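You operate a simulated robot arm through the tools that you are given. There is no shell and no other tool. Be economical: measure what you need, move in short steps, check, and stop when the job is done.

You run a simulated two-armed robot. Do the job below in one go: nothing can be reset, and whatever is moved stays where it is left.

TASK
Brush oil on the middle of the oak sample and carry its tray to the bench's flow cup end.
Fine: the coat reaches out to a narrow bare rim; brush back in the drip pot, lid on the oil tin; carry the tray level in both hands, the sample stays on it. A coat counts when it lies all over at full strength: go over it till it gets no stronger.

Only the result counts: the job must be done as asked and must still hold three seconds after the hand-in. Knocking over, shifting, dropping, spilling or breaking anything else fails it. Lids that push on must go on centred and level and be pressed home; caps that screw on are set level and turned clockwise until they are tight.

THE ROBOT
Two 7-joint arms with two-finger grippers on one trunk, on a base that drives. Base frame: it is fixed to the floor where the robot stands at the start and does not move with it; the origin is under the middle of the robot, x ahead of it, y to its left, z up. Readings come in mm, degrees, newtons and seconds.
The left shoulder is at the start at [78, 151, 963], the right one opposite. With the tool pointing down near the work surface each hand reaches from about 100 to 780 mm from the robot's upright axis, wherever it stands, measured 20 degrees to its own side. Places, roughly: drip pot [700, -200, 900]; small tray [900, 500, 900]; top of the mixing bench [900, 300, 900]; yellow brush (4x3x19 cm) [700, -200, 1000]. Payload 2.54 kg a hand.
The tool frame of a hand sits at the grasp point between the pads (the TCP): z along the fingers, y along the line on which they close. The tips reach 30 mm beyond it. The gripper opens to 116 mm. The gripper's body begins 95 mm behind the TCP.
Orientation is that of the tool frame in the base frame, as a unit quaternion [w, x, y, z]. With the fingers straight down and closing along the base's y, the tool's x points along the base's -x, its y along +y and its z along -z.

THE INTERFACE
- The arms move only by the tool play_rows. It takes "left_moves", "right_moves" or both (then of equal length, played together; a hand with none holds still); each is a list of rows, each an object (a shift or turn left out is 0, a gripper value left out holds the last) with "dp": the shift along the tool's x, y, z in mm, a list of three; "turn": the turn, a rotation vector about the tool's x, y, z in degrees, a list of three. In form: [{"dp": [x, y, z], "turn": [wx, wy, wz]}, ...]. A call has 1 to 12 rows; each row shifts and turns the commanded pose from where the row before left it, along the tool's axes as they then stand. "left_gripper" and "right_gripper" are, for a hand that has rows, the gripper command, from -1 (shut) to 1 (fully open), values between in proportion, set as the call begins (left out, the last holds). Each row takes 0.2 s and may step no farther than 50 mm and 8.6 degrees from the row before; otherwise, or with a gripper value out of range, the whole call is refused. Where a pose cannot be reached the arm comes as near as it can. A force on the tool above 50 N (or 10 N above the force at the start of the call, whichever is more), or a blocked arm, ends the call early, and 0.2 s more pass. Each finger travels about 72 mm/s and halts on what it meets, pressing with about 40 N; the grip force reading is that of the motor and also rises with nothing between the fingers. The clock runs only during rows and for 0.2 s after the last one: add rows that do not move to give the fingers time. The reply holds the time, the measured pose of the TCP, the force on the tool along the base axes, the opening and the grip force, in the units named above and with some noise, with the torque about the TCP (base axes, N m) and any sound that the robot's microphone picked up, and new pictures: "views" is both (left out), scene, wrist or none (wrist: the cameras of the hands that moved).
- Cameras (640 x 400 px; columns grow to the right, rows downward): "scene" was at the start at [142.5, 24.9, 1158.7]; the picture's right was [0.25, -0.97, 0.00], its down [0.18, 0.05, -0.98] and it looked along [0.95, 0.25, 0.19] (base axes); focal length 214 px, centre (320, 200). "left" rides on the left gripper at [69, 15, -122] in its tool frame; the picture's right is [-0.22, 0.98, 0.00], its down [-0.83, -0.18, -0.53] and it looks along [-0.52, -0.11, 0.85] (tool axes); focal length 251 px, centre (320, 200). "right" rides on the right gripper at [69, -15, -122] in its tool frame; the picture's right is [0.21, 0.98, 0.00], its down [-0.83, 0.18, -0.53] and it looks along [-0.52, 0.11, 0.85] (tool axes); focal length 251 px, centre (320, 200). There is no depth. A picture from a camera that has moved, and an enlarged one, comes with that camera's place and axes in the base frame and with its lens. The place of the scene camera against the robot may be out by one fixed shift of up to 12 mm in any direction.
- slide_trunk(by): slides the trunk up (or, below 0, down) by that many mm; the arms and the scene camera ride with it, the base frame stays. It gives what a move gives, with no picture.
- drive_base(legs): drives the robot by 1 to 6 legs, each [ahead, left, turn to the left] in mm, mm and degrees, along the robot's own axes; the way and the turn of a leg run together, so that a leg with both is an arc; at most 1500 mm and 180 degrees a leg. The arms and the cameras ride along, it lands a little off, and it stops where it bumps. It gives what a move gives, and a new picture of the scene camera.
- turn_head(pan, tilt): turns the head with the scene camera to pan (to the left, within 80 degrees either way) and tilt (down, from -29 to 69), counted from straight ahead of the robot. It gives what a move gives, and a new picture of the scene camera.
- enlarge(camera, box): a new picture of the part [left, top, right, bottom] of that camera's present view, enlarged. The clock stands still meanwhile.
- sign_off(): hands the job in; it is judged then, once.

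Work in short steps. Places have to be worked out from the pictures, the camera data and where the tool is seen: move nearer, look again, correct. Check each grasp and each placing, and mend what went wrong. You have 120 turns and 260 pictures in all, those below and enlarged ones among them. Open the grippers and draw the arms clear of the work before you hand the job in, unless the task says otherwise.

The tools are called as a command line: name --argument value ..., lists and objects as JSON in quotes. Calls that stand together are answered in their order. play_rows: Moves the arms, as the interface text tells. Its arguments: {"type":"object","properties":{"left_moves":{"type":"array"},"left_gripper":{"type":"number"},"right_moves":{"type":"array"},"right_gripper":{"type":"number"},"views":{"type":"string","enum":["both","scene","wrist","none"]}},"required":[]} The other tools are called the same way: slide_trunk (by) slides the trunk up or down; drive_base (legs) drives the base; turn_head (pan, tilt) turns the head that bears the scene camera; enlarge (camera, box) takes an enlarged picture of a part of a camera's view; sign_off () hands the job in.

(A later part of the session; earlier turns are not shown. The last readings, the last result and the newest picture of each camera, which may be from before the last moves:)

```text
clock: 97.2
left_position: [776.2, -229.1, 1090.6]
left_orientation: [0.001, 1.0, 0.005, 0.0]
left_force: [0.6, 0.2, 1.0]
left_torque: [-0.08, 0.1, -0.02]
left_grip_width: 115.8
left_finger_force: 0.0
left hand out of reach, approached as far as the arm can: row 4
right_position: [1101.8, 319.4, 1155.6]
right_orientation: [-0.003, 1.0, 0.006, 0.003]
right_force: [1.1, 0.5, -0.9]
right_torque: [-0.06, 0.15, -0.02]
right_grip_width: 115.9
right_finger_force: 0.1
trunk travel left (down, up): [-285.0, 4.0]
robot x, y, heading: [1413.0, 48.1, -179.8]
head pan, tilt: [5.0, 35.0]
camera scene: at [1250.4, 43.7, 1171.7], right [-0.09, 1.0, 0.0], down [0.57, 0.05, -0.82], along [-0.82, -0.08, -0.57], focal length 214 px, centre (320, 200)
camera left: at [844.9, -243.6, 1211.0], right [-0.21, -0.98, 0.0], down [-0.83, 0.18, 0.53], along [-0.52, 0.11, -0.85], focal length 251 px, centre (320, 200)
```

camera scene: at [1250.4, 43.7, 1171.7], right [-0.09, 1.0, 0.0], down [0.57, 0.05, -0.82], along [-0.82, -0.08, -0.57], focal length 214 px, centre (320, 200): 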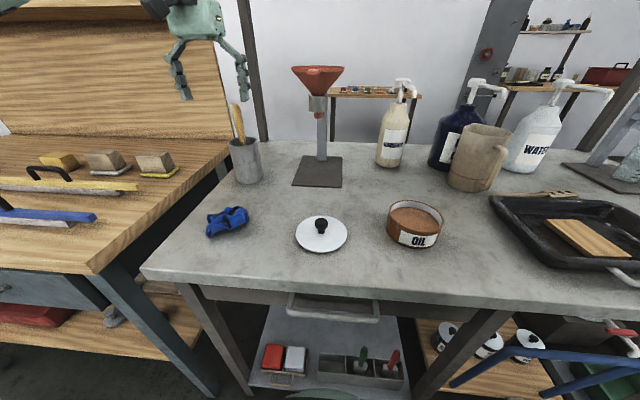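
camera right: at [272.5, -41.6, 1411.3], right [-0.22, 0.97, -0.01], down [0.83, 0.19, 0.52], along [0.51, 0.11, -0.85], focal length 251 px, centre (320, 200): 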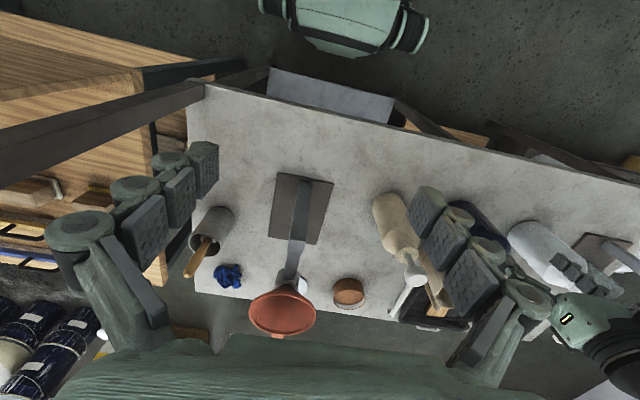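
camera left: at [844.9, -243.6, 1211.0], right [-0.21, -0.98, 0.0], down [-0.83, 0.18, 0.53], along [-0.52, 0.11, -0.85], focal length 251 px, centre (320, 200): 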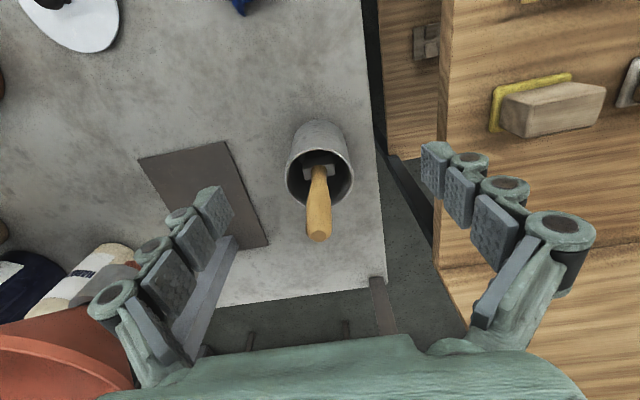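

Triangulating from the two wrist views, handle tip is [713,-215,1050] with a slight lean. I lower the trunk by 75 mm (hand goes to z≈1015, still in front of the handle), which also improves reach.

slide_trunk --by -78

play_rows --left_moves '[{"dp": [-20, -6, 0]}, {"dp": [-20, -7, 0]}, {"dp": [0, 0, 0]}]' --views "wrist"

```text
clock: 98.3
left_position: [772.7, -228.8, 1010.0]
left_orientation: [0.001, 1.0, 0.003, 0.0]
left_force: [0.1, -0.6, 0.1]
left_torque: [0.0, 0.02, 0.01]
left_grip_width: 115.9
left_finger_force: 0.2
right_position: [1099.9, 320.0, 1076.8]
right_orientation: [-0.004, 1.0, 0.005, 0.005]
right_force: [-0.3, 0.0, 0.1]
right_torque: [0.0, 0.02, 0.01]
right_grip_width: 116.1
right_finger_force: 0.0
trunk travel left (down, up): [-207.0, 82.0]
robot x, y, heading: [1409.2, 47.4, -179.8]
head pan, tilt: [5.0, 35.0]
```

```text
clock: 99.1
left_position: [772.8, -228.6, 1009.9]
left_orientation: [0.001, 1.0, 0.003, 0.0]
left_force: [0.3, 0.7, 0.3]
left_torque: [-0.02, 0.01, -0.02]
left_grip_width: 116.0
left_finger_force: 0.0
left hand out of reach, approached as far as the arm can: row 1, 2
right_position: [1099.6, 319.6, 1076.4]
right_orientation: [-0.004, 1.0, 0.005, 0.004]
right_force: [-0.3, 0.1, 0.5]
right_torque: [-0.01, 0.01, -0.01]
right_grip_width: 116.1
right_finger_force: 0.1
trunk travel left (down, up): [-207.0, 82.0]
robot x, y, heading: [1412.4, 50.3, -179.9]
head pan, tilt: [5.0, 35.0]
camera left: at [842.4, -244.0, 1130.8], right [-0.21, -0.98, 0.0], down [-0.83, 0.18, 0.53], along [-0.52, 0.11, -0.85], focal length 251 px, centre (320, 200)
```

left: 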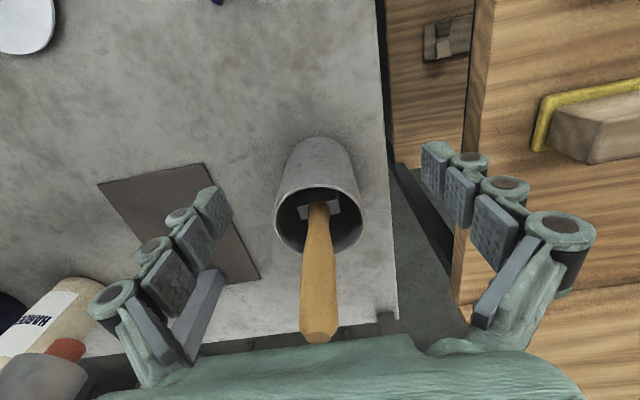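

Reach is short here; with the hand lower relative to the shoulder the arm reaches farther. I raise the trunk again and lower the hand at the same x.

slide_trunk --by 80

play_rows --left_moves '[{"dp": [0, 0, 40]}, {"dp": [0, 0, 40]}, {"dp": [0, 0, 0]}]' --views "none"

```text
clock: 100.3
left_position: [773.1, -228.9, 1089.1]
left_orientation: [0.001, 1.0, 0.002, 0.0]
left_force: [-0.5, -0.3, -0.2]
left_torque: [-0.01, -0.01, -0.02]
left_grip_width: 116.1
left_finger_force: 0.1
right_position: [1099.6, 319.9, 1156.0]
right_orientation: [-0.004, 1.0, 0.006, 0.005]
right_force: [-0.9, 0.0, -0.6]
right_torque: [-0.02, -0.02, 0.02]
right_grip_width: 116.1
right_finger_force: 0.0
trunk travel left (down, up): [-287.0, 2.0]
robot x, y, heading: [1409.4, 47.9, -179.8]
head pan, tilt: [5.0, 35.0]
```

```text
clock: 101.1
left_position: [773.6, -230.1, 1007.5]
left_orientation: [0.0, 1.0, 0.002, 0.0]
left_force: [0.0, -0.4, 0.4]
left_torque: [-0.04, 0.0, -0.04]
left_grip_width: 115.8
left_finger_force: 0.1
right_position: [1100.1, 319.6, 1156.6]
right_orientation: [-0.003, 1.0, 0.005, 0.004]
right_force: [-1.0, 0.4, -0.5]
right_torque: [-0.02, -0.01, -0.01]
right_grip_width: 116.4
right_finger_force: 0.0
trunk travel left (down, up): [-287.0, 2.0]
robot x, y, heading: [1409.2, 48.4, -179.8]
head pan, tilt: [5.0, 35.0]
```

Now I move in to the handle (x≈722, y≈-216).

play_rows --left_moves '[{"dp": [-18, -5, 0]}, {"dp": [-18, -5, 0]}, {"dp": [-16, -4, 0]}, {"dp": [0, 0, 0]}]' --views "both"

```text
clock: 102.1
left_position: [744.9, -222.1, 1007.3]
left_orientation: [0.0, 1.0, 0.002, 0.0]
left_force: [-0.4, 1.0, -0.6]
left_torque: [0.01, 0.02, 0.0]
left_grip_width: 116.0
left_finger_force: 0.0
left hand out of reach, approached as far as the arm can: row 2, 3
right_position: [1099.9, 320.4, 1156.3]
right_orientation: [-0.004, 1.0, 0.006, 0.005]
right_force: [0.2, 0.0, 0.2]
right_torque: [-0.02, -0.02, 0.01]
right_grip_width: 116.0
right_finger_force: 0.0
trunk travel left (down, up): [-287.0, 2.0]
robot x, y, heading: [1413.7, 42.7, -179.8]
head pan, tilt: [5.0, 35.0]
camera scene: at [1248.1, 42.5, 1173.2], right [-0.09, 1.0, 0.0], down [0.57, 0.05, -0.82], along [-0.82, -0.07, -0.57], focal length 214 px, centre (320, 200)
camera left: at [814.2, -237.7, 1129.0], right [-0.21, -0.98, 0.0], down [-0.83, 0.18, 0.54], along [-0.52, 0.11, -0.84], focal length 251 px, centre (320, 200)
```

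scene: 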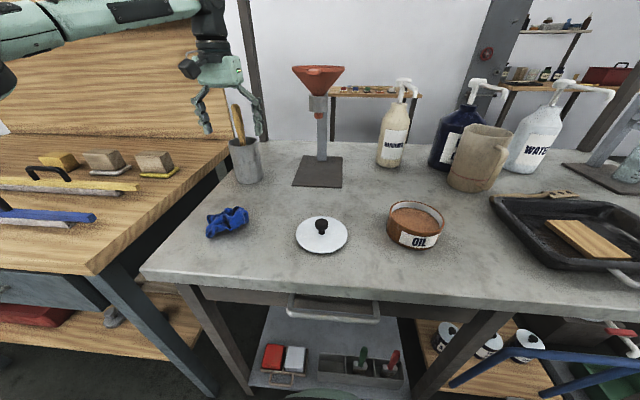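
left: 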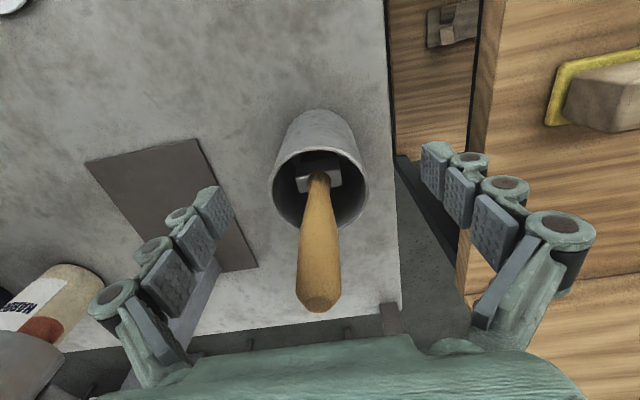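

A 25 mm forward nudge of the base brings the pads over the handle.

drive_base --legs '[[26, 0, 0]]'

enlarge --camera "left" --box '[160, 50, 560, 300]'

```text
clock: 102.9
left_position: [720.1, -223.2, 1006.6]
left_orientation: [0.0, 1.0, 0.002, 0.0]
left_force: [-1.1, -0.2, 0.7]
left_torque: [0.01, -0.02, 0.02]
left_grip_width: 115.8
left_finger_force: 0.0
right_position: [1074.2, 319.9, 1155.2]
right_orientation: [-0.003, 1.0, 0.005, 0.006]
right_force: [-0.8, 0.2, 0.1]
right_torque: [-0.04, -0.05, 0.02]
right_grip_width: 115.9
right_finger_force: 0.0
trunk travel left (down, up): [-287.0, 2.0]
robot x, y, heading: [1384.4, 47.9, -179.8]
head pan, tilt: [5.0, 35.0]
camera scene: at [1221.8, 42.5, 1173.0], right [-0.09, 1.0, 0.0], down [0.57, 0.05, -0.82], along [-0.82, -0.07, -0.57], focal length 214 px, centre (320, 200)
```

scene: 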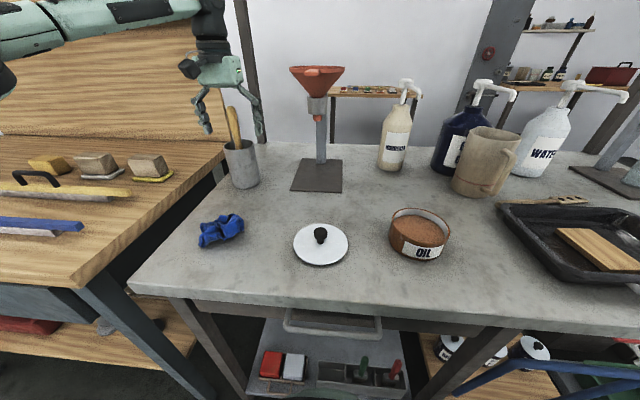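

```text
1.60 times, centred on (360, 175) of left
camera zoom: at [788.0, -237.7, 1128.3], right [-0.21, -0.98, 0.0], down [-0.83, 0.18, 0.53], along [-0.52, 0.11, -0.85], focal length 402 px, centre (256, 240)
```

zoom: 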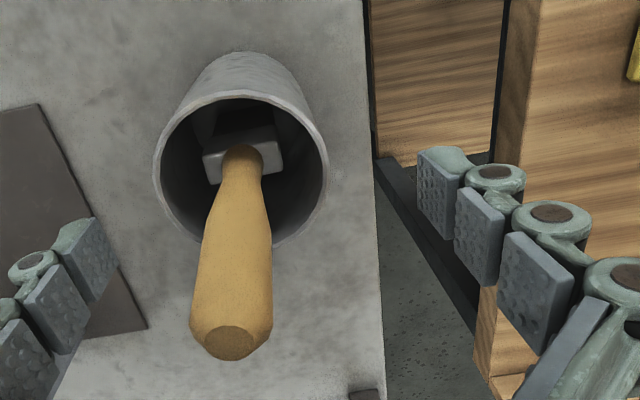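

Handle sits ~5 mm toward +y of the pad centre. I correct and close.

play_rows --left_moves '[{"dp": [0, -5, 0]}]' --views "none"

play_rows --left_moves '[{}, {}, {}, {}, {}]' --left_gripper -1 --views "wrist"

```text
clock: 103.3
left_position: [721.0, -217.6, 1006.9]
left_orientation: [-0.001, 1.0, 0.003, -0.001]
left_force: [0.2, -0.1, 1.2]
left_torque: [0.0, 0.02, 0.01]
left_grip_width: 116.1
left_finger_force: 0.0
right_position: [1073.4, 319.2, 1155.9]
right_orientation: [-0.003, 1.0, 0.006, 0.005]
right_force: [0.0, -0.1, -0.1]
right_torque: [0.01, 0.01, 0.01]
right_grip_width: 116.0
right_finger_force: 0.0
trunk travel left (down, up): [-287.0, 2.0]
robot x, y, heading: [1386.0, 43.8, -179.8]
head pan, tilt: [5.0, 35.0]
```

```text
clock: 104.5
left_position: [721.4, -218.0, 1007.4]
left_orientation: [-0.001, 1.0, 0.003, -0.002]
left_force: [0.4, 0.0, 0.3]
left_torque: [0.03, -0.02, -0.06]
left_grip_width: 19.7
left_finger_force: 40.2
right_position: [1074.9, 320.4, 1156.5]
right_orientation: [-0.004, 1.0, 0.005, 0.006]
right_force: [-0.7, -0.2, -0.6]
right_torque: [0.01, 0.0, 0.0]
right_grip_width: 115.9
right_finger_force: 0.1
trunk travel left (down, up): [-287.0, 2.0]
robot x, y, heading: [1388.5, 45.8, -179.8]
head pan, tilt: [5.0, 35.0]
camera left: at [790.2, -233.5, 1128.7], right [-0.21, -0.98, 0.0], down [-0.82, 0.18, 0.54], along [-0.53, 0.11, -0.84], focal length 251 px, centre (320, 200)
```

left: 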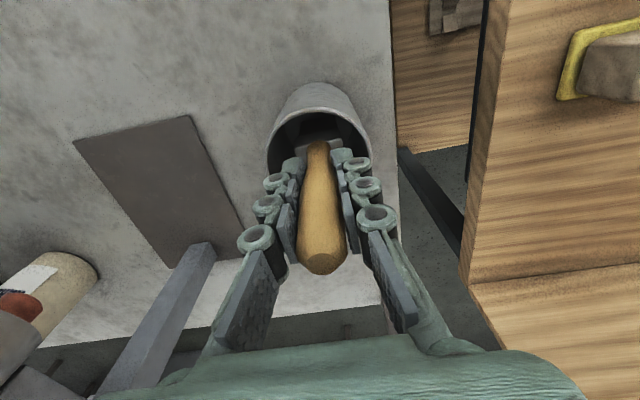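

Brush gripped (19.7 mm). Lifting shortens the reach, so I check with a look down how much room the body has to the bench.

turn_head --pan 0 --tilt 69

```text
clock: 105.5
left_position: [721.4, -218.4, 1006.9]
left_orientation: [-0.001, 1.0, 0.002, -0.002]
left_force: [-0.3, 0.9, -1.7]
left_torque: [0.0, 0.0, -0.02]
left_grip_width: 20.1
left_finger_force: 40.2
right_position: [1074.8, 320.5, 1156.9]
right_orientation: [-0.004, 1.0, 0.005, 0.006]
right_force: [-0.3, 0.2, -0.3]
right_torque: [0.02, 0.01, 0.01]
right_grip_width: 116.1
right_finger_force: 0.1
trunk travel left (down, up): [-287.0, 2.0]
robot x, y, heading: [1383.5, 49.7, -179.9]
head pan, tilt: [0.0, 68.8]
camera scene: at [1254.4, 50.3, 1129.5], right [0.0, 1.0, 0.0], down [0.93, 0.0, -0.36], along [-0.36, 0.0, -0.93], focal length 214 px, centre (320, 200)
```

scene: 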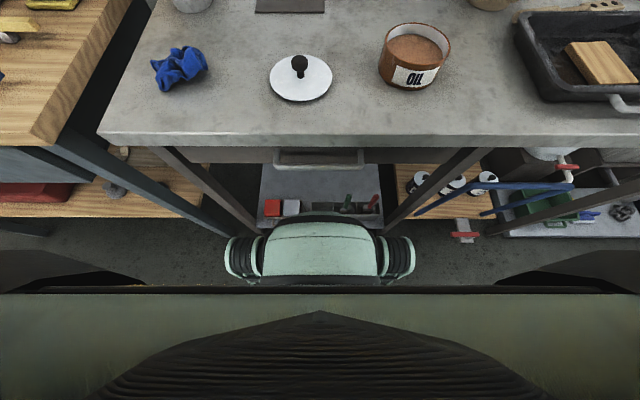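

The low body can pass under the bench top with room. I release the brush, draw the hand back 50 mm, drive 60 mm closer and regrasp.

play_rows --left_moves '[{}, {}, {}, {}, {"dp": [25, 0, 0]}, {"dp": [25, 0, 0]}]' --left_gripper 1 --views "wrist"

drive_base --legs '[[58, 60, 0]]'

```text
clock: 106.9
left_position: [768.1, -217.1, 1008.4]
left_orientation: [0.0, 1.0, 0.002, -0.002]
left_force: [0.1, -1.4, -0.3]
left_torque: [-0.02, -0.01, 0.02]
left_grip_width: 115.9
left_finger_force: 0.1
right_position: [1074.2, 318.5, 1156.1]
right_orientation: [-0.003, 1.0, 0.005, 0.005]
right_force: [-0.6, 0.6, -0.4]
right_torque: [-0.03, 0.0, 0.0]
right_grip_width: 116.2
right_finger_force: 0.1
trunk travel left (down, up): [-287.0, 2.0]
robot x, y, heading: [1386.9, 42.4, -179.8]
head pan, tilt: [0.0, 68.8]
camera left: at [837.8, -233.0, 1129.0], right [-0.21, -0.98, 0.0], down [-0.83, 0.18, 0.54], along [-0.52, 0.11, -0.84], focal length 251 px, centre (320, 200)
```

left: 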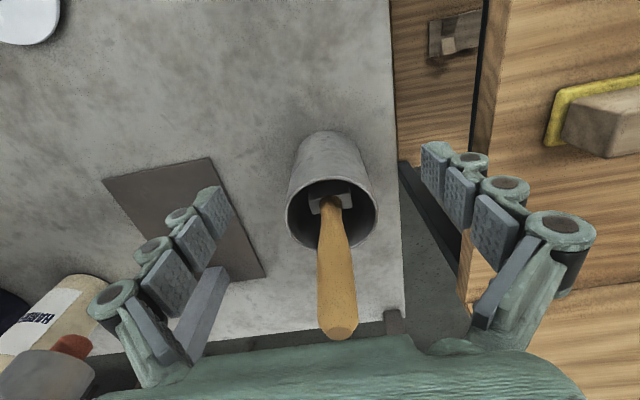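

```text
clock: 108.0
left_position: [723.2, -263.4, 1006.7]
left_orientation: [0.0, 1.0, 0.003, -0.001]
left_force: [0.4, 0.1, -0.1]
left_torque: [0.0, -0.01, 0.01]
left_grip_width: 116.0
left_finger_force: 0.0
right_position: [1029.7, 272.7, 1156.8]
right_orientation: [-0.004, 1.0, 0.006, 0.005]
right_force: [1.3, -0.1, -0.4]
right_torque: [-0.01, 0.02, -0.02]
right_grip_width: 116.0
right_finger_force: 0.0
trunk travel left (down, up): [-287.0, 2.0]
robot x, y, heading: [1339.9, 2.9, -179.8]
head pan, tilt: [0.0, 68.8]
stopped in leg 1: the robot was blocked; the commanded pose is now the measured one
camera scene: at [1209.5, 4.1, 1129.4], right [0.0, 1.0, 0.0], down [0.93, 0.0, -0.36], along [-0.36, 0.0, -0.93], focal length 214 px, centre (320, 200)
```

scene: 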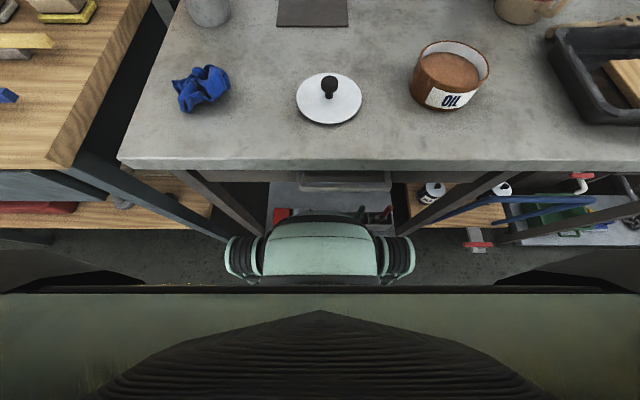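

The base stopped against a bench leg. I check the hand with respect to the brush.

play_rows --left_moves '[{}]' --views "wrist"

```text
clock: 108.4
left_position: [723.7, -263.1, 1007.9]
left_orientation: [0.0, 1.0, 0.003, 0.0]
left_force: [0.2, 0.0, -0.2]
left_torque: [0.03, 0.0, 0.03]
left_grip_width: 116.1
left_finger_force: 0.0
right_position: [1029.6, 274.1, 1157.3]
right_orientation: [-0.005, 1.0, 0.006, 0.005]
right_force: [-0.3, -0.3, 0.0]
right_torque: [0.0, -0.01, -0.01]
right_grip_width: 116.0
right_finger_force: 0.1
trunk travel left (down, up): [-287.0, 2.0]
robot x, y, heading: [1339.4, -0.3, -179.7]
head pan, tilt: [0.0, 68.8]
camera left: at [792.8, -278.6, 1129.1], right [-0.21, -0.98, 0.0], down [-0.83, 0.18, 0.54], along [-0.52, 0.11, -0.84], focal length 251 px, centre (320, 200)
```

left: 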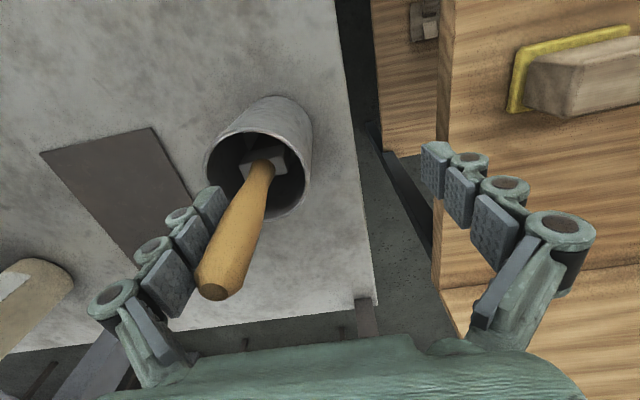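

Brush is untouched. I back the base a few mm off the leg, then centre the hand (+y 46).

drive_base --legs '[[-3, -14, 0]]'

play_rows --left_moves '[{"dp": [0, -15, 0]}, {"dp": [0, -15, 0]}]' --views "wrist"

```text
clock: 109.3
left_position: [726.9, -249.5, 1008.8]
left_orientation: [0.0, 1.0, 0.002, -0.001]
left_force: [0.4, 1.0, 0.3]
left_torque: [0.0, 0.0, -0.03]
left_grip_width: 116.1
left_finger_force: 0.1
right_position: [1032.5, 286.8, 1157.2]
right_orientation: [-0.004, 1.0, 0.007, 0.005]
right_force: [-0.1, 1.0, 0.1]
right_torque: [-0.01, -0.03, -0.01]
right_grip_width: 116.0
right_finger_force: 0.0
trunk travel left (down, up): [-287.0, 2.0]
robot x, y, heading: [1344.5, 15.2, -179.9]
head pan, tilt: [0.0, 68.8]
camera scene: at [1212.8, 18.4, 1129.5], right [0.0, 1.0, 0.0], down [0.93, 0.0, -0.36], along [-0.36, 0.0, -0.93], focal length 214 px, centre (320, 200)
```

scene: 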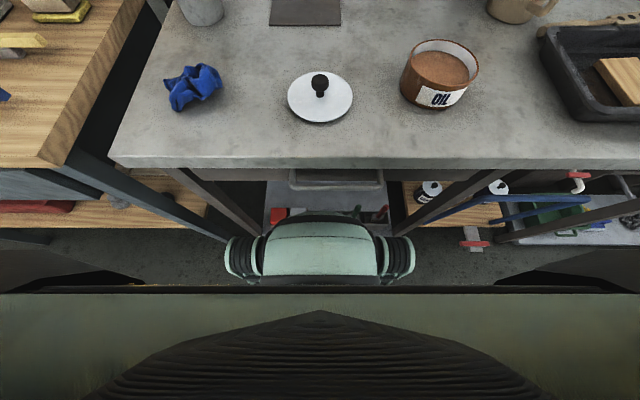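

```text
clock: 109.9
left_position: [726.1, -220.9, 1008.4]
left_orientation: [0.0, 1.0, 0.003, -0.001]
left_force: [0.2, -0.3, -0.3]
left_torque: [0.0, 0.02, -0.04]
left_grip_width: 116.1
left_finger_force: 0.1
right_position: [1032.1, 287.7, 1155.9]
right_orientation: [-0.004, 1.0, 0.006, 0.006]
right_force: [-0.2, 0.5, 0.4]
right_torque: [0.01, -0.01, 0.0]
right_grip_width: 115.8
right_finger_force: 0.1
trunk travel left (down, up): [-287.0, 2.0]
robot x, y, heading: [1342.3, 11.1, -179.7]
head pan, tilt: [0.0, 68.8]
camera left: at [794.8, -235.2, 1128.7], right [-0.21, -0.98, 0.0], down [-0.83, 0.18, 0.54], along [-0.52, 0.11, -0.84], focal length 251 px, centre (320, 200)
```

left: 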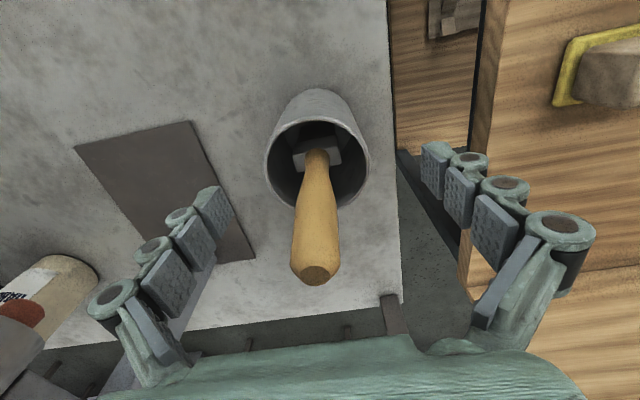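

Centre and close.

play_rows --left_moves '[{"dp": [-4, -4, 0]}]' --views "none"

play_rows --left_moves '[{}, {}, {}, {}, {}]' --left_gripper -1 --views "none"

play_rows --left_moves '[{"dp": [0, 0, -20]}, {"dp": [0, 0, -20]}, {"dp": [0, 0, -20]}]' --views "wrist"

```text
clock: 110.3
left_position: [721.1, -216.1, 1007.8]
left_orientation: [0.0, 1.0, 0.001, 0.0]
left_force: [-0.3, 0.4, 0.1]
left_torque: [0.01, 0.0, 0.0]
left_grip_width: 116.1
left_finger_force: 0.0
right_position: [1032.5, 286.8, 1156.3]
right_orientation: [-0.005, 1.0, 0.006, 0.005]
right_force: [0.0, -0.1, 0.6]
right_torque: [0.02, 0.01, 0.0]
right_grip_width: 116.1
right_finger_force: 0.0
trunk travel left (down, up): [-287.0, 2.0]
robot x, y, heading: [1339.6, 11.6, -179.8]
head pan, tilt: [0.0, 68.8]
```

```text
clock: 111.5
left_position: [721.6, -215.6, 1006.8]
left_orientation: [0.001, 1.0, 0.003, 0.0]
left_force: [0.3, -0.4, -0.5]
left_torque: [0.0, 0.02, -0.02]
left_grip_width: 19.5
left_finger_force: 40.1
right_position: [1032.0, 287.5, 1157.5]
right_orientation: [-0.005, 1.0, 0.006, 0.006]
right_force: [0.0, 0.5, -0.3]
right_torque: [0.02, -0.01, -0.04]
right_grip_width: 115.7
right_finger_force: 0.0
trunk travel left (down, up): [-287.0, 2.0]
robot x, y, heading: [1343.6, 14.1, -179.8]
head pan, tilt: [0.0, 68.8]
```

```text
clock: 112.3
left_position: [723.0, -217.4, 1068.4]
left_orientation: [0.001, 1.0, 0.003, 0.0]
left_force: [-0.5, 0.0, -0.2]
left_torque: [0.01, -0.01, -0.02]
left_grip_width: 19.7
left_finger_force: 39.6
right_position: [1033.0, 287.1, 1156.8]
right_orientation: [-0.005, 1.0, 0.005, 0.005]
right_force: [-0.2, 0.2, 0.2]
right_torque: [-0.04, -0.01, 0.0]
right_grip_width: 116.0
right_finger_force: 0.1
trunk travel left (down, up): [-287.0, 2.0]
robot x, y, heading: [1344.0, 15.0, -180.0]
head pan, tilt: [0.0, 68.8]
camera left: at [791.6, -232.2, 1189.1], right [-0.21, -0.98, 0.0], down [-0.83, 0.18, 0.53], along [-0.52, 0.11, -0.85], focal length 251 px, centre (320, 200)
```

left: 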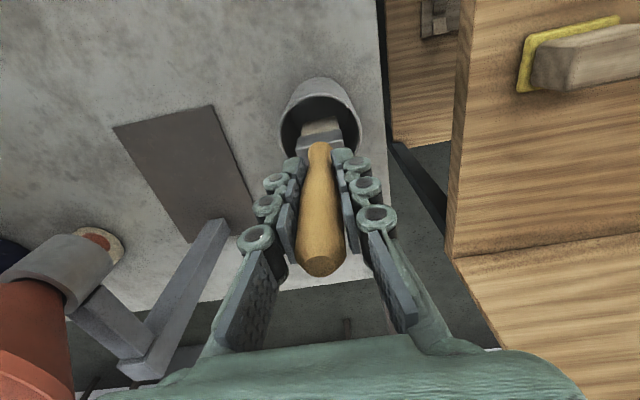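

Brush comes up freely; lift 60 mm more.

play_rows --left_moves '[{"dp": [0, 0, -20]}, {"dp": [0, 0, -20]}, {"dp": [0, 0, -22]}]' --views "wrist"

turn_head --pan 15 --tilt 25

```text
clock: 113.1
left_position: [741.4, -226.9, 1123.5]
left_orientation: [0.0, 1.0, 0.003, -0.002]
left_force: [0.5, 1.1, -0.2]
left_torque: [0.04, -0.01, 0.0]
left_grip_width: 19.7
left_finger_force: 40.0
left hand out of reach, approached as far as the arm can: row 1, 2, 3
right_position: [1033.1, 287.2, 1156.6]
right_orientation: [-0.004, 1.0, 0.007, 0.004]
right_force: [0.0, 0.0, -0.3]
right_torque: [-0.02, 0.02, -0.02]
right_grip_width: 116.0
right_finger_force: 0.2
trunk travel left (down, up): [-287.0, 2.0]
robot x, y, heading: [1344.5, 15.7, -179.8]
head pan, tilt: [0.0, 68.8]
camera left: at [810.0, -241.7, 1244.2], right [-0.21, -0.98, 0.0], down [-0.82, 0.18, 0.54], along [-0.53, 0.11, -0.84], focal length 251 px, centre (320, 200)
```

left: 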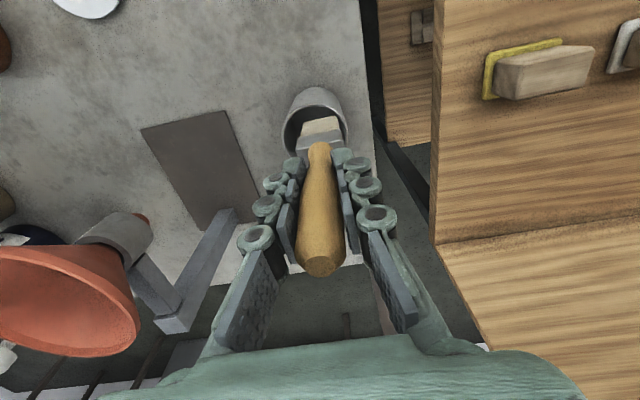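

```text
clock: 114.2
left_position: [739.2, -226.7, 1121.7]
left_orientation: [-0.001, 1.0, 0.003, -0.002]
left_force: [-0.3, -0.8, 0.0]
left_torque: [-0.03, 0.02, -0.03]
left_grip_width: 19.7
left_finger_force: 39.8
right_position: [1032.2, 287.4, 1155.3]
right_orientation: [-0.005, 1.0, 0.007, 0.005]
right_force: [1.0, -0.2, -0.1]
right_torque: [0.0, 0.01, 0.03]
right_grip_width: 116.1
right_finger_force: 0.0
trunk travel left (down, up): [-287.0, 2.0]
robot x, y, heading: [1342.1, 19.1, -179.9]
head pan, tilt: [15.0, 25.0]
camera scene: at [1179.7, -6.0, 1188.8], right [-0.26, 0.96, 0.0], down [0.41, 0.11, -0.91], along [-0.87, -0.24, -0.42], focal length 214 px, centre (320, 200)
```

scene: 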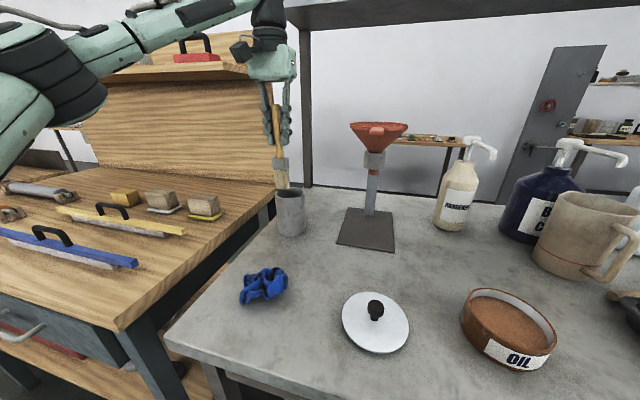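

I check whether the bristles are clear of the pot rim.

enlarge --camera "scene" --box '[220, 90, 380, 250]'

```text
2.50 times, centred on (300, 170) of scene
camera zoom: at [1179.7, -6.0, 1188.8], right [-0.26, 0.96, 0.0], down [0.41, 0.11, -0.91], along [-0.87, -0.24, -0.42], focal length 536 px, centre (370, 275)
```

zoom: 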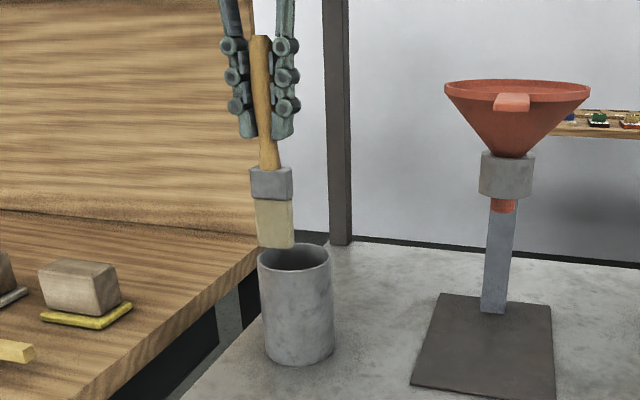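

Bristles are just above the rim. I draw the brush up and back, then drive the base back and to the right so that the left hand can serve both tin and sample.

play_rows --left_moves '[{"dp": [15, 0, -20]}, {"dp": [30, 0, -10]}, {"dp": [40, 0, 0]}, {"dp": [40, 0, 0]}, {"dp": [40, 0, 0]}]' --views "none"

drive_base --legs '[[-90, 0, 0], [0, -400, 0]]'

turn_head --pan 0 --tilt 45

```text
clock: 115.4
left_position: [906.7, -226.1, 1156.1]
left_orientation: [-0.001, 1.0, 0.001, -0.001]
left_force: [0.7, 0.1, -0.7]
left_torque: [-0.01, -0.02, 0.02]
left_grip_width: 19.5
left_finger_force: 39.8
right_position: [1033.5, 287.2, 1156.7]
right_orientation: [-0.004, 1.0, 0.007, 0.005]
right_force: [0.2, 0.2, -0.2]
right_torque: [0.01, 0.04, -0.01]
right_grip_width: 115.9
right_finger_force: 0.1
trunk travel left (down, up): [-287.0, 2.0]
robot x, y, heading: [1344.8, 13.3, -179.8]
head pan, tilt: [15.0, 25.0]
```

```text
clock: 120.5
left_position: [990.4, 174.2, 1156.6]
left_orientation: [0.0, 1.0, -0.001, -0.001]
left_force: [-0.1, 0.1, -0.1]
left_torque: [-0.02, 0.01, -0.02]
left_grip_width: 19.7
left_finger_force: 40.4
right_position: [1122.4, 689.1, 1155.3]
right_orientation: [-0.005, 1.0, 0.001, 0.005]
right_force: [-0.1, 0.2, -0.6]
right_torque: [-0.04, 0.02, 0.01]
right_grip_width: 116.1
right_finger_force: 0.1
trunk travel left (down, up): [-287.0, 2.0]
robot x, y, heading: [1429.4, 412.7, 180.0]
head pan, tilt: [15.0, 25.0]
camera scene: at [1267.6, 393.6, 1188.9], right [-0.26, 0.97, 0.0], down [0.41, 0.11, -0.91], along [-0.88, -0.23, -0.42], focal length 214 px, centre (320, 200)
```

scene: 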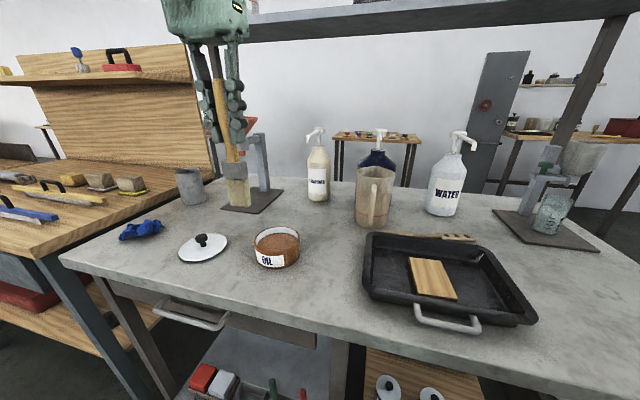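

```text
clock: 121.3
left_position: [991.7, 175.0, 1154.6]
left_orientation: [0.0, 1.0, -0.002, -0.002]
left_force: [-0.1, 0.9, -0.8]
left_torque: [0.01, 0.02, 0.01]
left_grip_width: 19.7
left_finger_force: 40.0
right_position: [1122.7, 687.6, 1156.3]
right_orientation: [-0.005, 1.0, 0.002, 0.006]
right_force: [0.4, 0.6, 0.5]
right_torque: [-0.01, -0.04, 0.01]
right_grip_width: 116.0
right_finger_force: 0.0
trunk travel left (down, up): [-287.0, 2.0]
robot x, y, heading: [1433.5, 413.9, 180.0]
head pan, tilt: [0.0, 45.0]
camera scene: at [1275.3, 417.3, 1158.4], right [0.0, 1.0, 0.0], down [0.71, 0.0, -0.71], along [-0.71, 0.0, -0.71], focal length 214 px, centre (320, 200)
```

scene: 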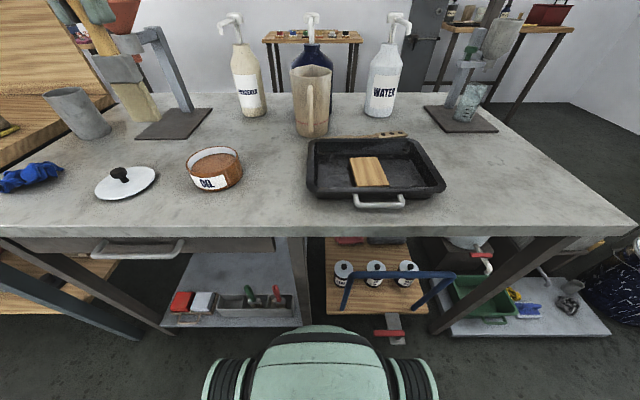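

I look at the held brush (scene and wrist) to locate the bristle end relative to the hand.

turn_head --pan 30 --tilt 30

enlarge --camera "scene" --box '[240, 0, 480, 200]'

enlarge --camera "left" --box '[220, 50, 420, 175]'

```text
clock: 122.2
left_position: [992.3, 174.4, 1155.8]
left_orientation: [0.0, 1.0, -0.001, -0.001]
left_force: [-0.6, 0.0, 0.3]
left_torque: [-0.04, -0.01, 0.01]
left_grip_width: 19.8
left_finger_force: 39.7
right_position: [1122.3, 688.0, 1156.6]
right_orientation: [-0.004, 1.0, 0.003, 0.005]
right_force: [-1.4, 0.4, -0.4]
right_torque: [-0.02, -0.03, -0.01]
right_grip_width: 115.9
right_finger_force: 0.0
trunk travel left (down, up): [-287.0, 2.0]
robot x, y, heading: [1431.5, 418.2, 179.7]
head pan, tilt: [30.0, 30.0]
camera scene: at [1278.1, 372.2, 1180.9], right [-0.5, 0.87, 0.0], down [0.43, 0.25, -0.87], along [-0.75, -0.43, -0.5], focal length 214 px, centre (320, 200)
```

scene: 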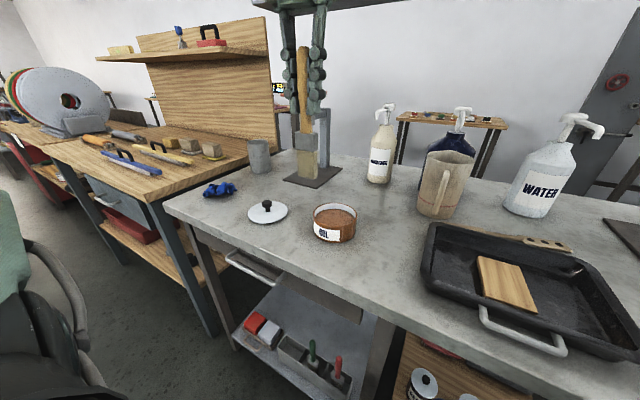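

```text
2.00 times, centred on (360, 100) of scene
camera zoom: at [1278.1, 372.2, 1180.9], right [-0.5, 0.87, 0.0], down [0.43, 0.25, -0.87], along [-0.75, -0.43, -0.5], focal length 429 px, centre (240, 400)
```

zoom: 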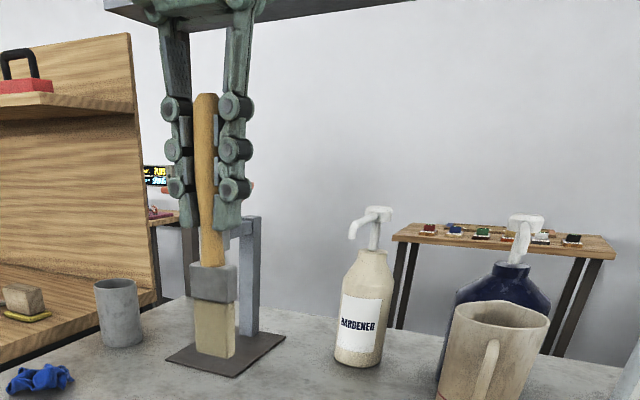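

```text
3.20 times, centred on (320, 112) of left
camera zoom: at [1060.4, 159.1, 1277.0], right [-0.22, -0.98, 0.0], down [-0.82, 0.18, 0.54], along [-0.52, 0.12, -0.84], focal length 805 px, centre (320, 480)
```

zoom: 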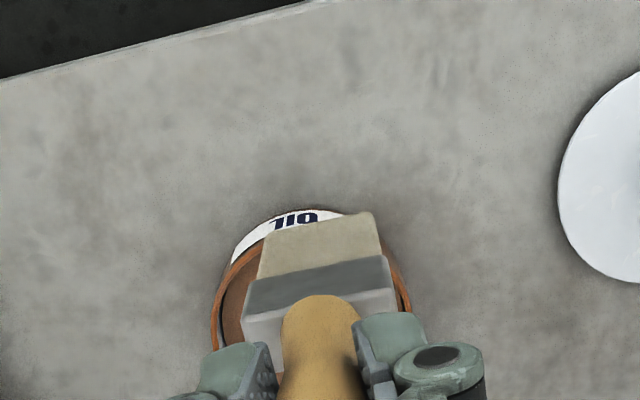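

Bristle end ≈ TCP + (−7, 0, −147). I shift the hand sideways and lower so the wrist camera sees the tin unobstructed.

play_rows --left_moves '[{"dp": [13, -39, 20]}, {"dp": [13, -39, 20]}, {"dp": [12, -39, 20]}]' --views "wrist"

```text
clock: 123.0
left_position: [1028.7, 291.1, 1094.1]
left_orientation: [0.0, 1.0, -0.001, -0.001]
left_force: [-0.3, 0.3, -0.9]
left_torque: [-0.03, -0.01, 0.01]
left_grip_width: 19.9
left_finger_force: 40.1
right_position: [1122.9, 688.3, 1156.5]
right_orientation: [-0.005, 1.0, 0.001, 0.005]
right_force: [-0.5, -0.4, 0.0]
right_torque: [-0.01, -0.04, 0.03]
right_grip_width: 116.0
right_finger_force: 0.1
trunk travel left (down, up): [-287.0, 2.0]
robot x, y, heading: [1430.8, 411.4, 179.7]
head pan, tilt: [30.0, 30.0]
camera left: at [1097.7, 276.0, 1215.2], right [-0.22, -0.98, 0.0], down [-0.82, 0.18, 0.54], along [-0.52, 0.12, -0.84], focal length 251 px, centre (320, 200)
```

left: 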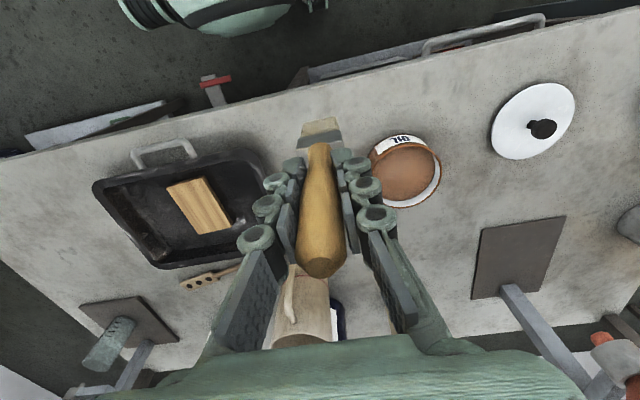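

The wrist view gives tin centre ≈ [928,195] and sample ≈ x 873–967, y 471–539. I bring the brush above the tin and verify.

play_rows --left_moves '[{"dp": [-31, 32, 0]}, {"dp": [-31, 32, 0]}, {"dp": [-31, 32, 0]}]' --views "both"

enlarge --camera "scene" --box '[240, 120, 400, 260]'

```text
clock: 123.8
left_position: [937.6, 192.7, 1094.6]
left_orientation: [-0.001, 1.0, -0.001, 0.0]
left_force: [-0.3, -0.4, -0.3]
left_torque: [0.02, -0.03, -0.01]
left_grip_width: 19.8
left_finger_force: 39.9
right_position: [1122.1, 687.0, 1156.7]
right_orientation: [-0.004, 1.0, 0.001, 0.006]
right_force: [0.2, -0.1, -0.1]
right_torque: [0.02, -0.04, -0.02]
right_grip_width: 116.2
right_finger_force: 0.1
trunk travel left (down, up): [-287.0, 2.0]
robot x, y, heading: [1429.9, 412.4, 180.1]
head pan, tilt: [30.0, 30.0]
camera scene: at [1277.6, 371.6, 1180.8], right [-0.5, 0.87, 0.0], down [0.43, 0.25, -0.87], along [-0.75, -0.43, -0.5], focal length 214 px, centre (320, 200)
camera left: at [1006.0, 177.4, 1216.3], right [-0.22, -0.98, 0.0], down [-0.82, 0.18, 0.53], along [-0.52, 0.12, -0.84], focal length 251 px, centre (320, 200)
```

scene: 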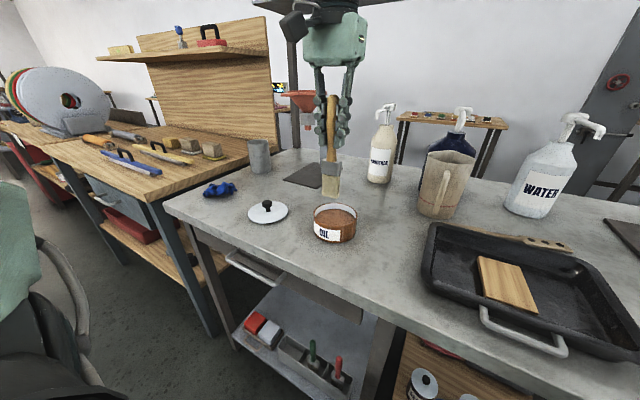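
left: 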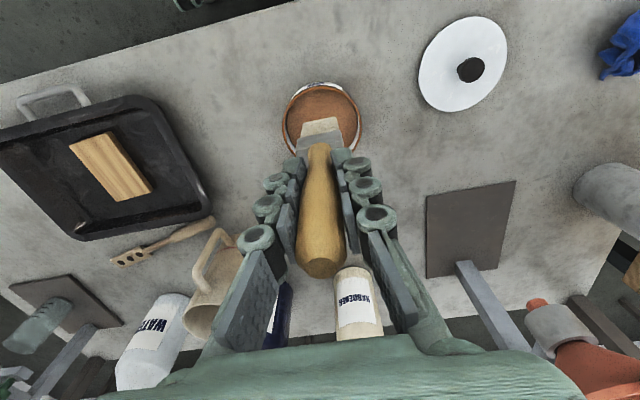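

```text
2.86 times, centred on (320, 190) of scene
camera zoom: at [1277.6, 371.6, 1180.8], right [-0.5, 0.87, 0.0], down [0.43, 0.25, -0.87], along [-0.75, -0.43, -0.5], focal length 613 px, centre (320, 229)
```

zoom: 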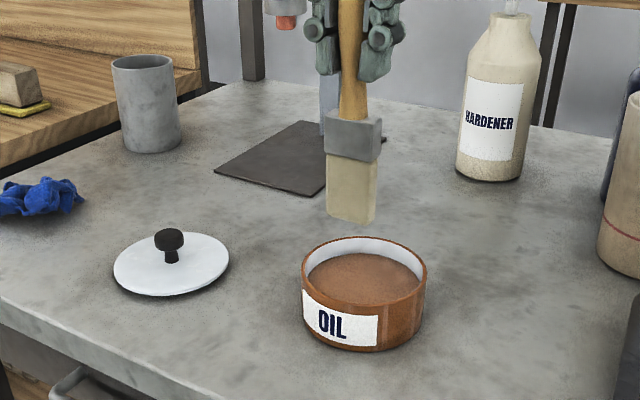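

The brush is over the tin's middle. I lower it ~55 mm into the oil and read the forces.

play_rows --left_moves '[{"dp": [0, 0, 20]}, {"dp": [0, 0, 20]}, {"dp": [0, 0, 12]}, {}]' --views "scene"

enlarge --camera "scene" --box '[240, 120, 400, 260]'

```text
clock: 124.8
left_position: [935.3, 195.1, 1043.8]
left_orientation: [0.0, 1.0, -0.001, -0.002]
left_force: [0.0, 0.0, 0.3]
left_torque: [-0.03, -0.01, 0.02]
left_grip_width: 19.6
left_finger_force: 40.0
right_position: [1122.7, 688.6, 1158.0]
right_orientation: [-0.005, 1.0, 0.002, 0.005]
right_force: [-0.2, 0.3, 0.4]
right_torque: [0.0, 0.03, 0.02]
right_grip_width: 115.9
right_finger_force: 0.0
trunk travel left (down, up): [-287.0, 2.0]
robot x, y, heading: [1434.8, 411.7, 179.8]
head pan, tilt: [30.0, 30.0]
camera scene: at [1278.2, 372.1, 1181.0], right [-0.5, 0.87, 0.0], down [0.43, 0.25, -0.87], along [-0.75, -0.43, -0.5], focal length 214 px, centre (320, 200)
```

scene: 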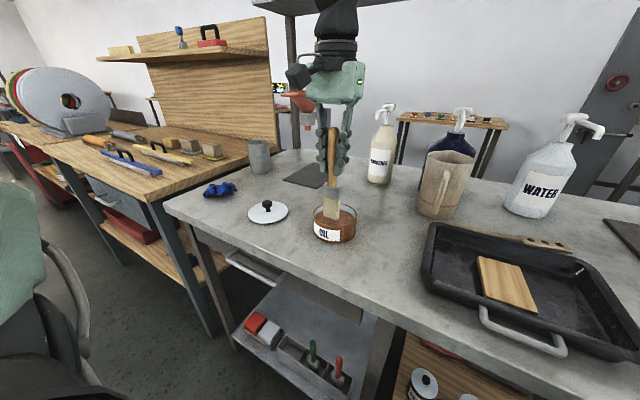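

```text
2.86 times, centred on (320, 190) of scene
camera zoom: at [1278.2, 372.1, 1181.0], right [-0.5, 0.87, 0.0], down [0.43, 0.25, -0.87], along [-0.75, -0.43, -0.5], focal length 613 px, centre (320, 229)
```

zoom: 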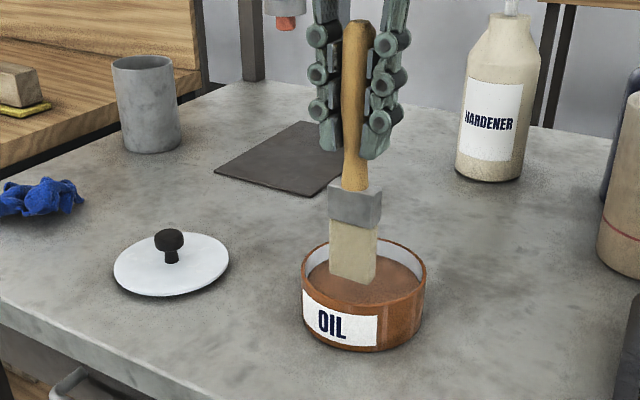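

Bristle end is about at the oil surface; I lower 10 mm more.

play_rows --left_moves '[{"dp": [0, 0, 5]}, {"dp": [0, 0, 5]}, {}]' --views "none"

enlarge --camera "scene" --box '[270, 170, 400, 260]'

```text
clock: 125.6
left_position: [936.7, 193.8, 1034.6]
left_orientation: [0.0, 1.0, -0.001, -0.001]
left_force: [-0.3, -0.2, 0.0]
left_torque: [0.0, -0.02, -0.01]
left_grip_width: 19.6
left_finger_force: 39.8
right_position: [1123.3, 687.5, 1155.7]
right_orientation: [-0.004, 1.0, 0.002, 0.005]
right_force: [-0.1, -0.2, 0.0]
right_torque: [-0.02, 0.02, -0.01]
right_grip_width: 116.0
right_finger_force: 0.1
trunk travel left (down, up): [-287.0, 2.0]
robot x, y, heading: [1427.7, 409.9, 179.7]
head pan, tilt: [30.0, 30.0]
```

```text
4.44 times, centred on (335, 215) of scene
camera zoom: at [1278.2, 372.1, 1180.9], right [-0.5, 0.87, 0.0], down [0.43, 0.25, -0.87], along [-0.75, -0.43, -0.5], focal length 953 px, centre (253, 133)
```

zoom: 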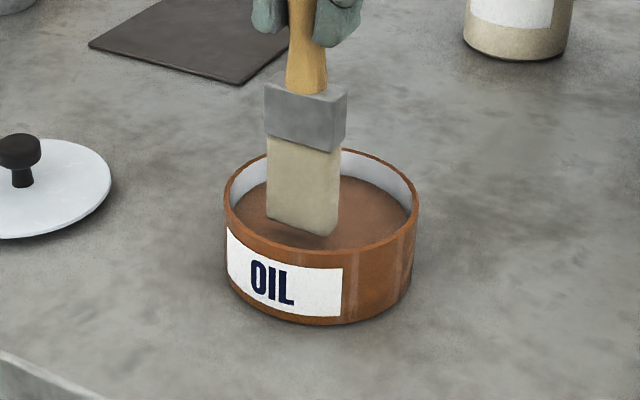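

Still nearly full bristle length visible; lower another 12 mm and shift 4 mm to +y.

play_rows --left_moves '[{"dp": [0, -4, 4]}, {"dp": [0, 0, 4]}, {"dp": [0, 0, 4]}, {}]' --views "none"

enlarge --camera "scene" --box '[270, 170, 400, 260]'

```text
clock: 126.6
left_position: [936.7, 199.3, 1023.9]
left_orientation: [-0.001, 1.0, 0.0, -0.002]
left_force: [0.5, -2.0, 13.4]
left_torque: [-0.12, -0.01, 0.03]
left_grip_width: 19.8
left_finger_force: 40.2
right_position: [1124.5, 687.4, 1157.2]
right_orientation: [-0.004, 1.0, 0.002, 0.004]
right_force: [-0.3, -0.3, 0.1]
right_torque: [0.03, -0.01, -0.02]
right_grip_width: 116.2
right_finger_force: 0.0
trunk travel left (down, up): [-287.0, 2.0]
robot x, y, heading: [1430.0, 412.4, 179.8]
head pan, tilt: [30.0, 30.0]
```

```text
4.44 times, centred on (335, 215) of scene
camera zoom: at [1279.2, 372.3, 1181.3], right [-0.5, 0.87, 0.0], down [0.43, 0.25, -0.87], along [-0.75, -0.43, -0.5], focal length 953 px, centre (253, 133)
```

zoom: 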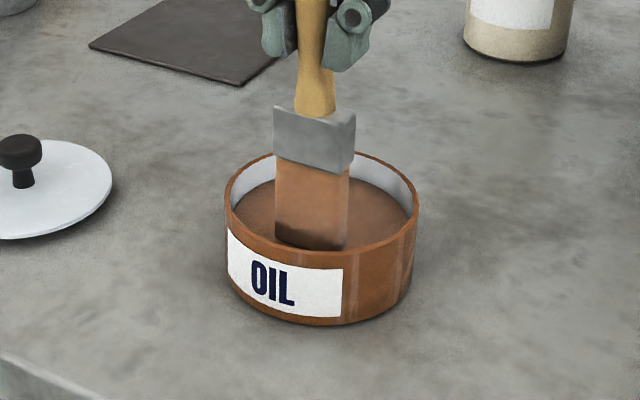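

The bristles took oil (brown, 13 N contact). I lift and let it drip a moment over the tin.

play_rows --left_moves '[{"dp": [0, 0, -10]}, {"dp": [0, 0, -20]}, {"dp": [0, 0, -20]}, {}, {}, {}, {}, {"dp": [0, 0, -20]}]' --views "wrist"

turn_head --pan 0 --tilt 40

```text
clock: 128.4
left_position: [935.7, 198.6, 1091.9]
left_orientation: [0.0, 1.0, -0.002, -0.001]
left_force: [-0.2, -0.6, -0.2]
left_torque: [-0.01, 0.0, 0.01]
left_grip_width: 19.9
left_finger_force: 40.0
right_position: [1123.6, 687.8, 1157.0]
right_orientation: [-0.005, 1.0, 0.002, 0.005]
right_force: [0.2, 0.4, -0.4]
right_torque: [0.0, -0.03, -0.01]
right_grip_width: 115.6
right_finger_force: 0.0
trunk travel left (down, up): [-287.0, 2.0]
robot x, y, heading: [1429.5, 412.7, 179.8]
head pan, tilt: [30.0, 30.0]
camera left: at [1005.1, 184.9, 1214.1], right [-0.22, -0.98, 0.0], down [-0.82, 0.18, 0.53], along [-0.52, 0.12, -0.84], focal length 251 px, centre (320, 200)
```

left: 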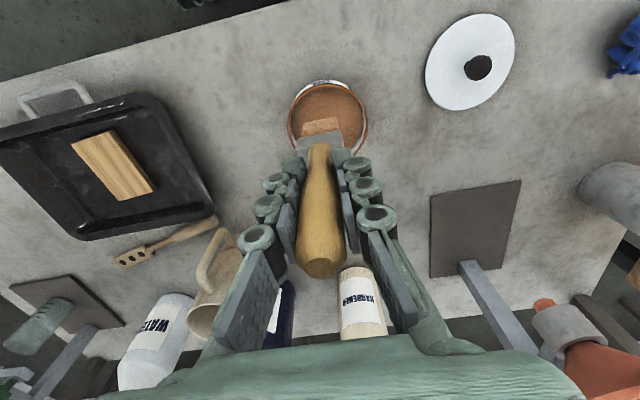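

```text
clock: 129.4
left_position: [935.7, 199.7, 1093.5]
left_orientation: [0.0, 1.0, 0.0, -0.001]
left_force: [-0.2, 0.7, 0.0]
left_torque: [-0.03, -0.02, -0.02]
left_grip_width: 19.7
left_finger_force: 40.2
right_position: [1122.6, 688.3, 1156.3]
right_orientation: [-0.004, 1.0, 0.002, 0.005]
right_force: [-0.4, 0.0, -0.1]
right_torque: [0.0, -0.03, -0.03]
right_grip_width: 116.4
right_finger_force: 0.1
trunk travel left (down, up): [-287.0, 2.0]
robot x, y, heading: [1434.2, 415.4, 179.8]
head pan, tilt: [0.0, 40.0]
camera scene: at [1271.6, 417.2, 1165.6], right [0.0, 1.0, 0.0], down [0.64, 0.0, -0.77], along [-0.77, 0.0, -0.64], focal length 214 px, centre (320, 200)
```

scene: 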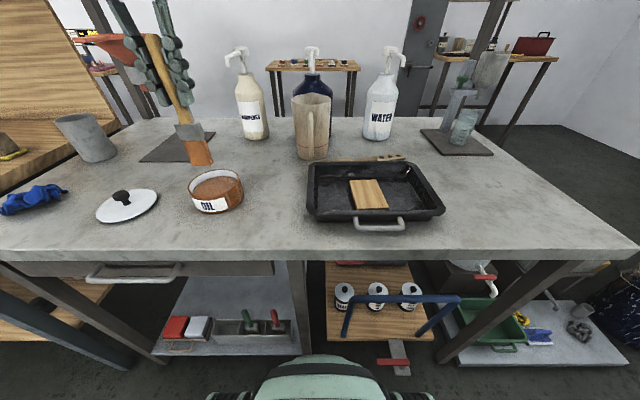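

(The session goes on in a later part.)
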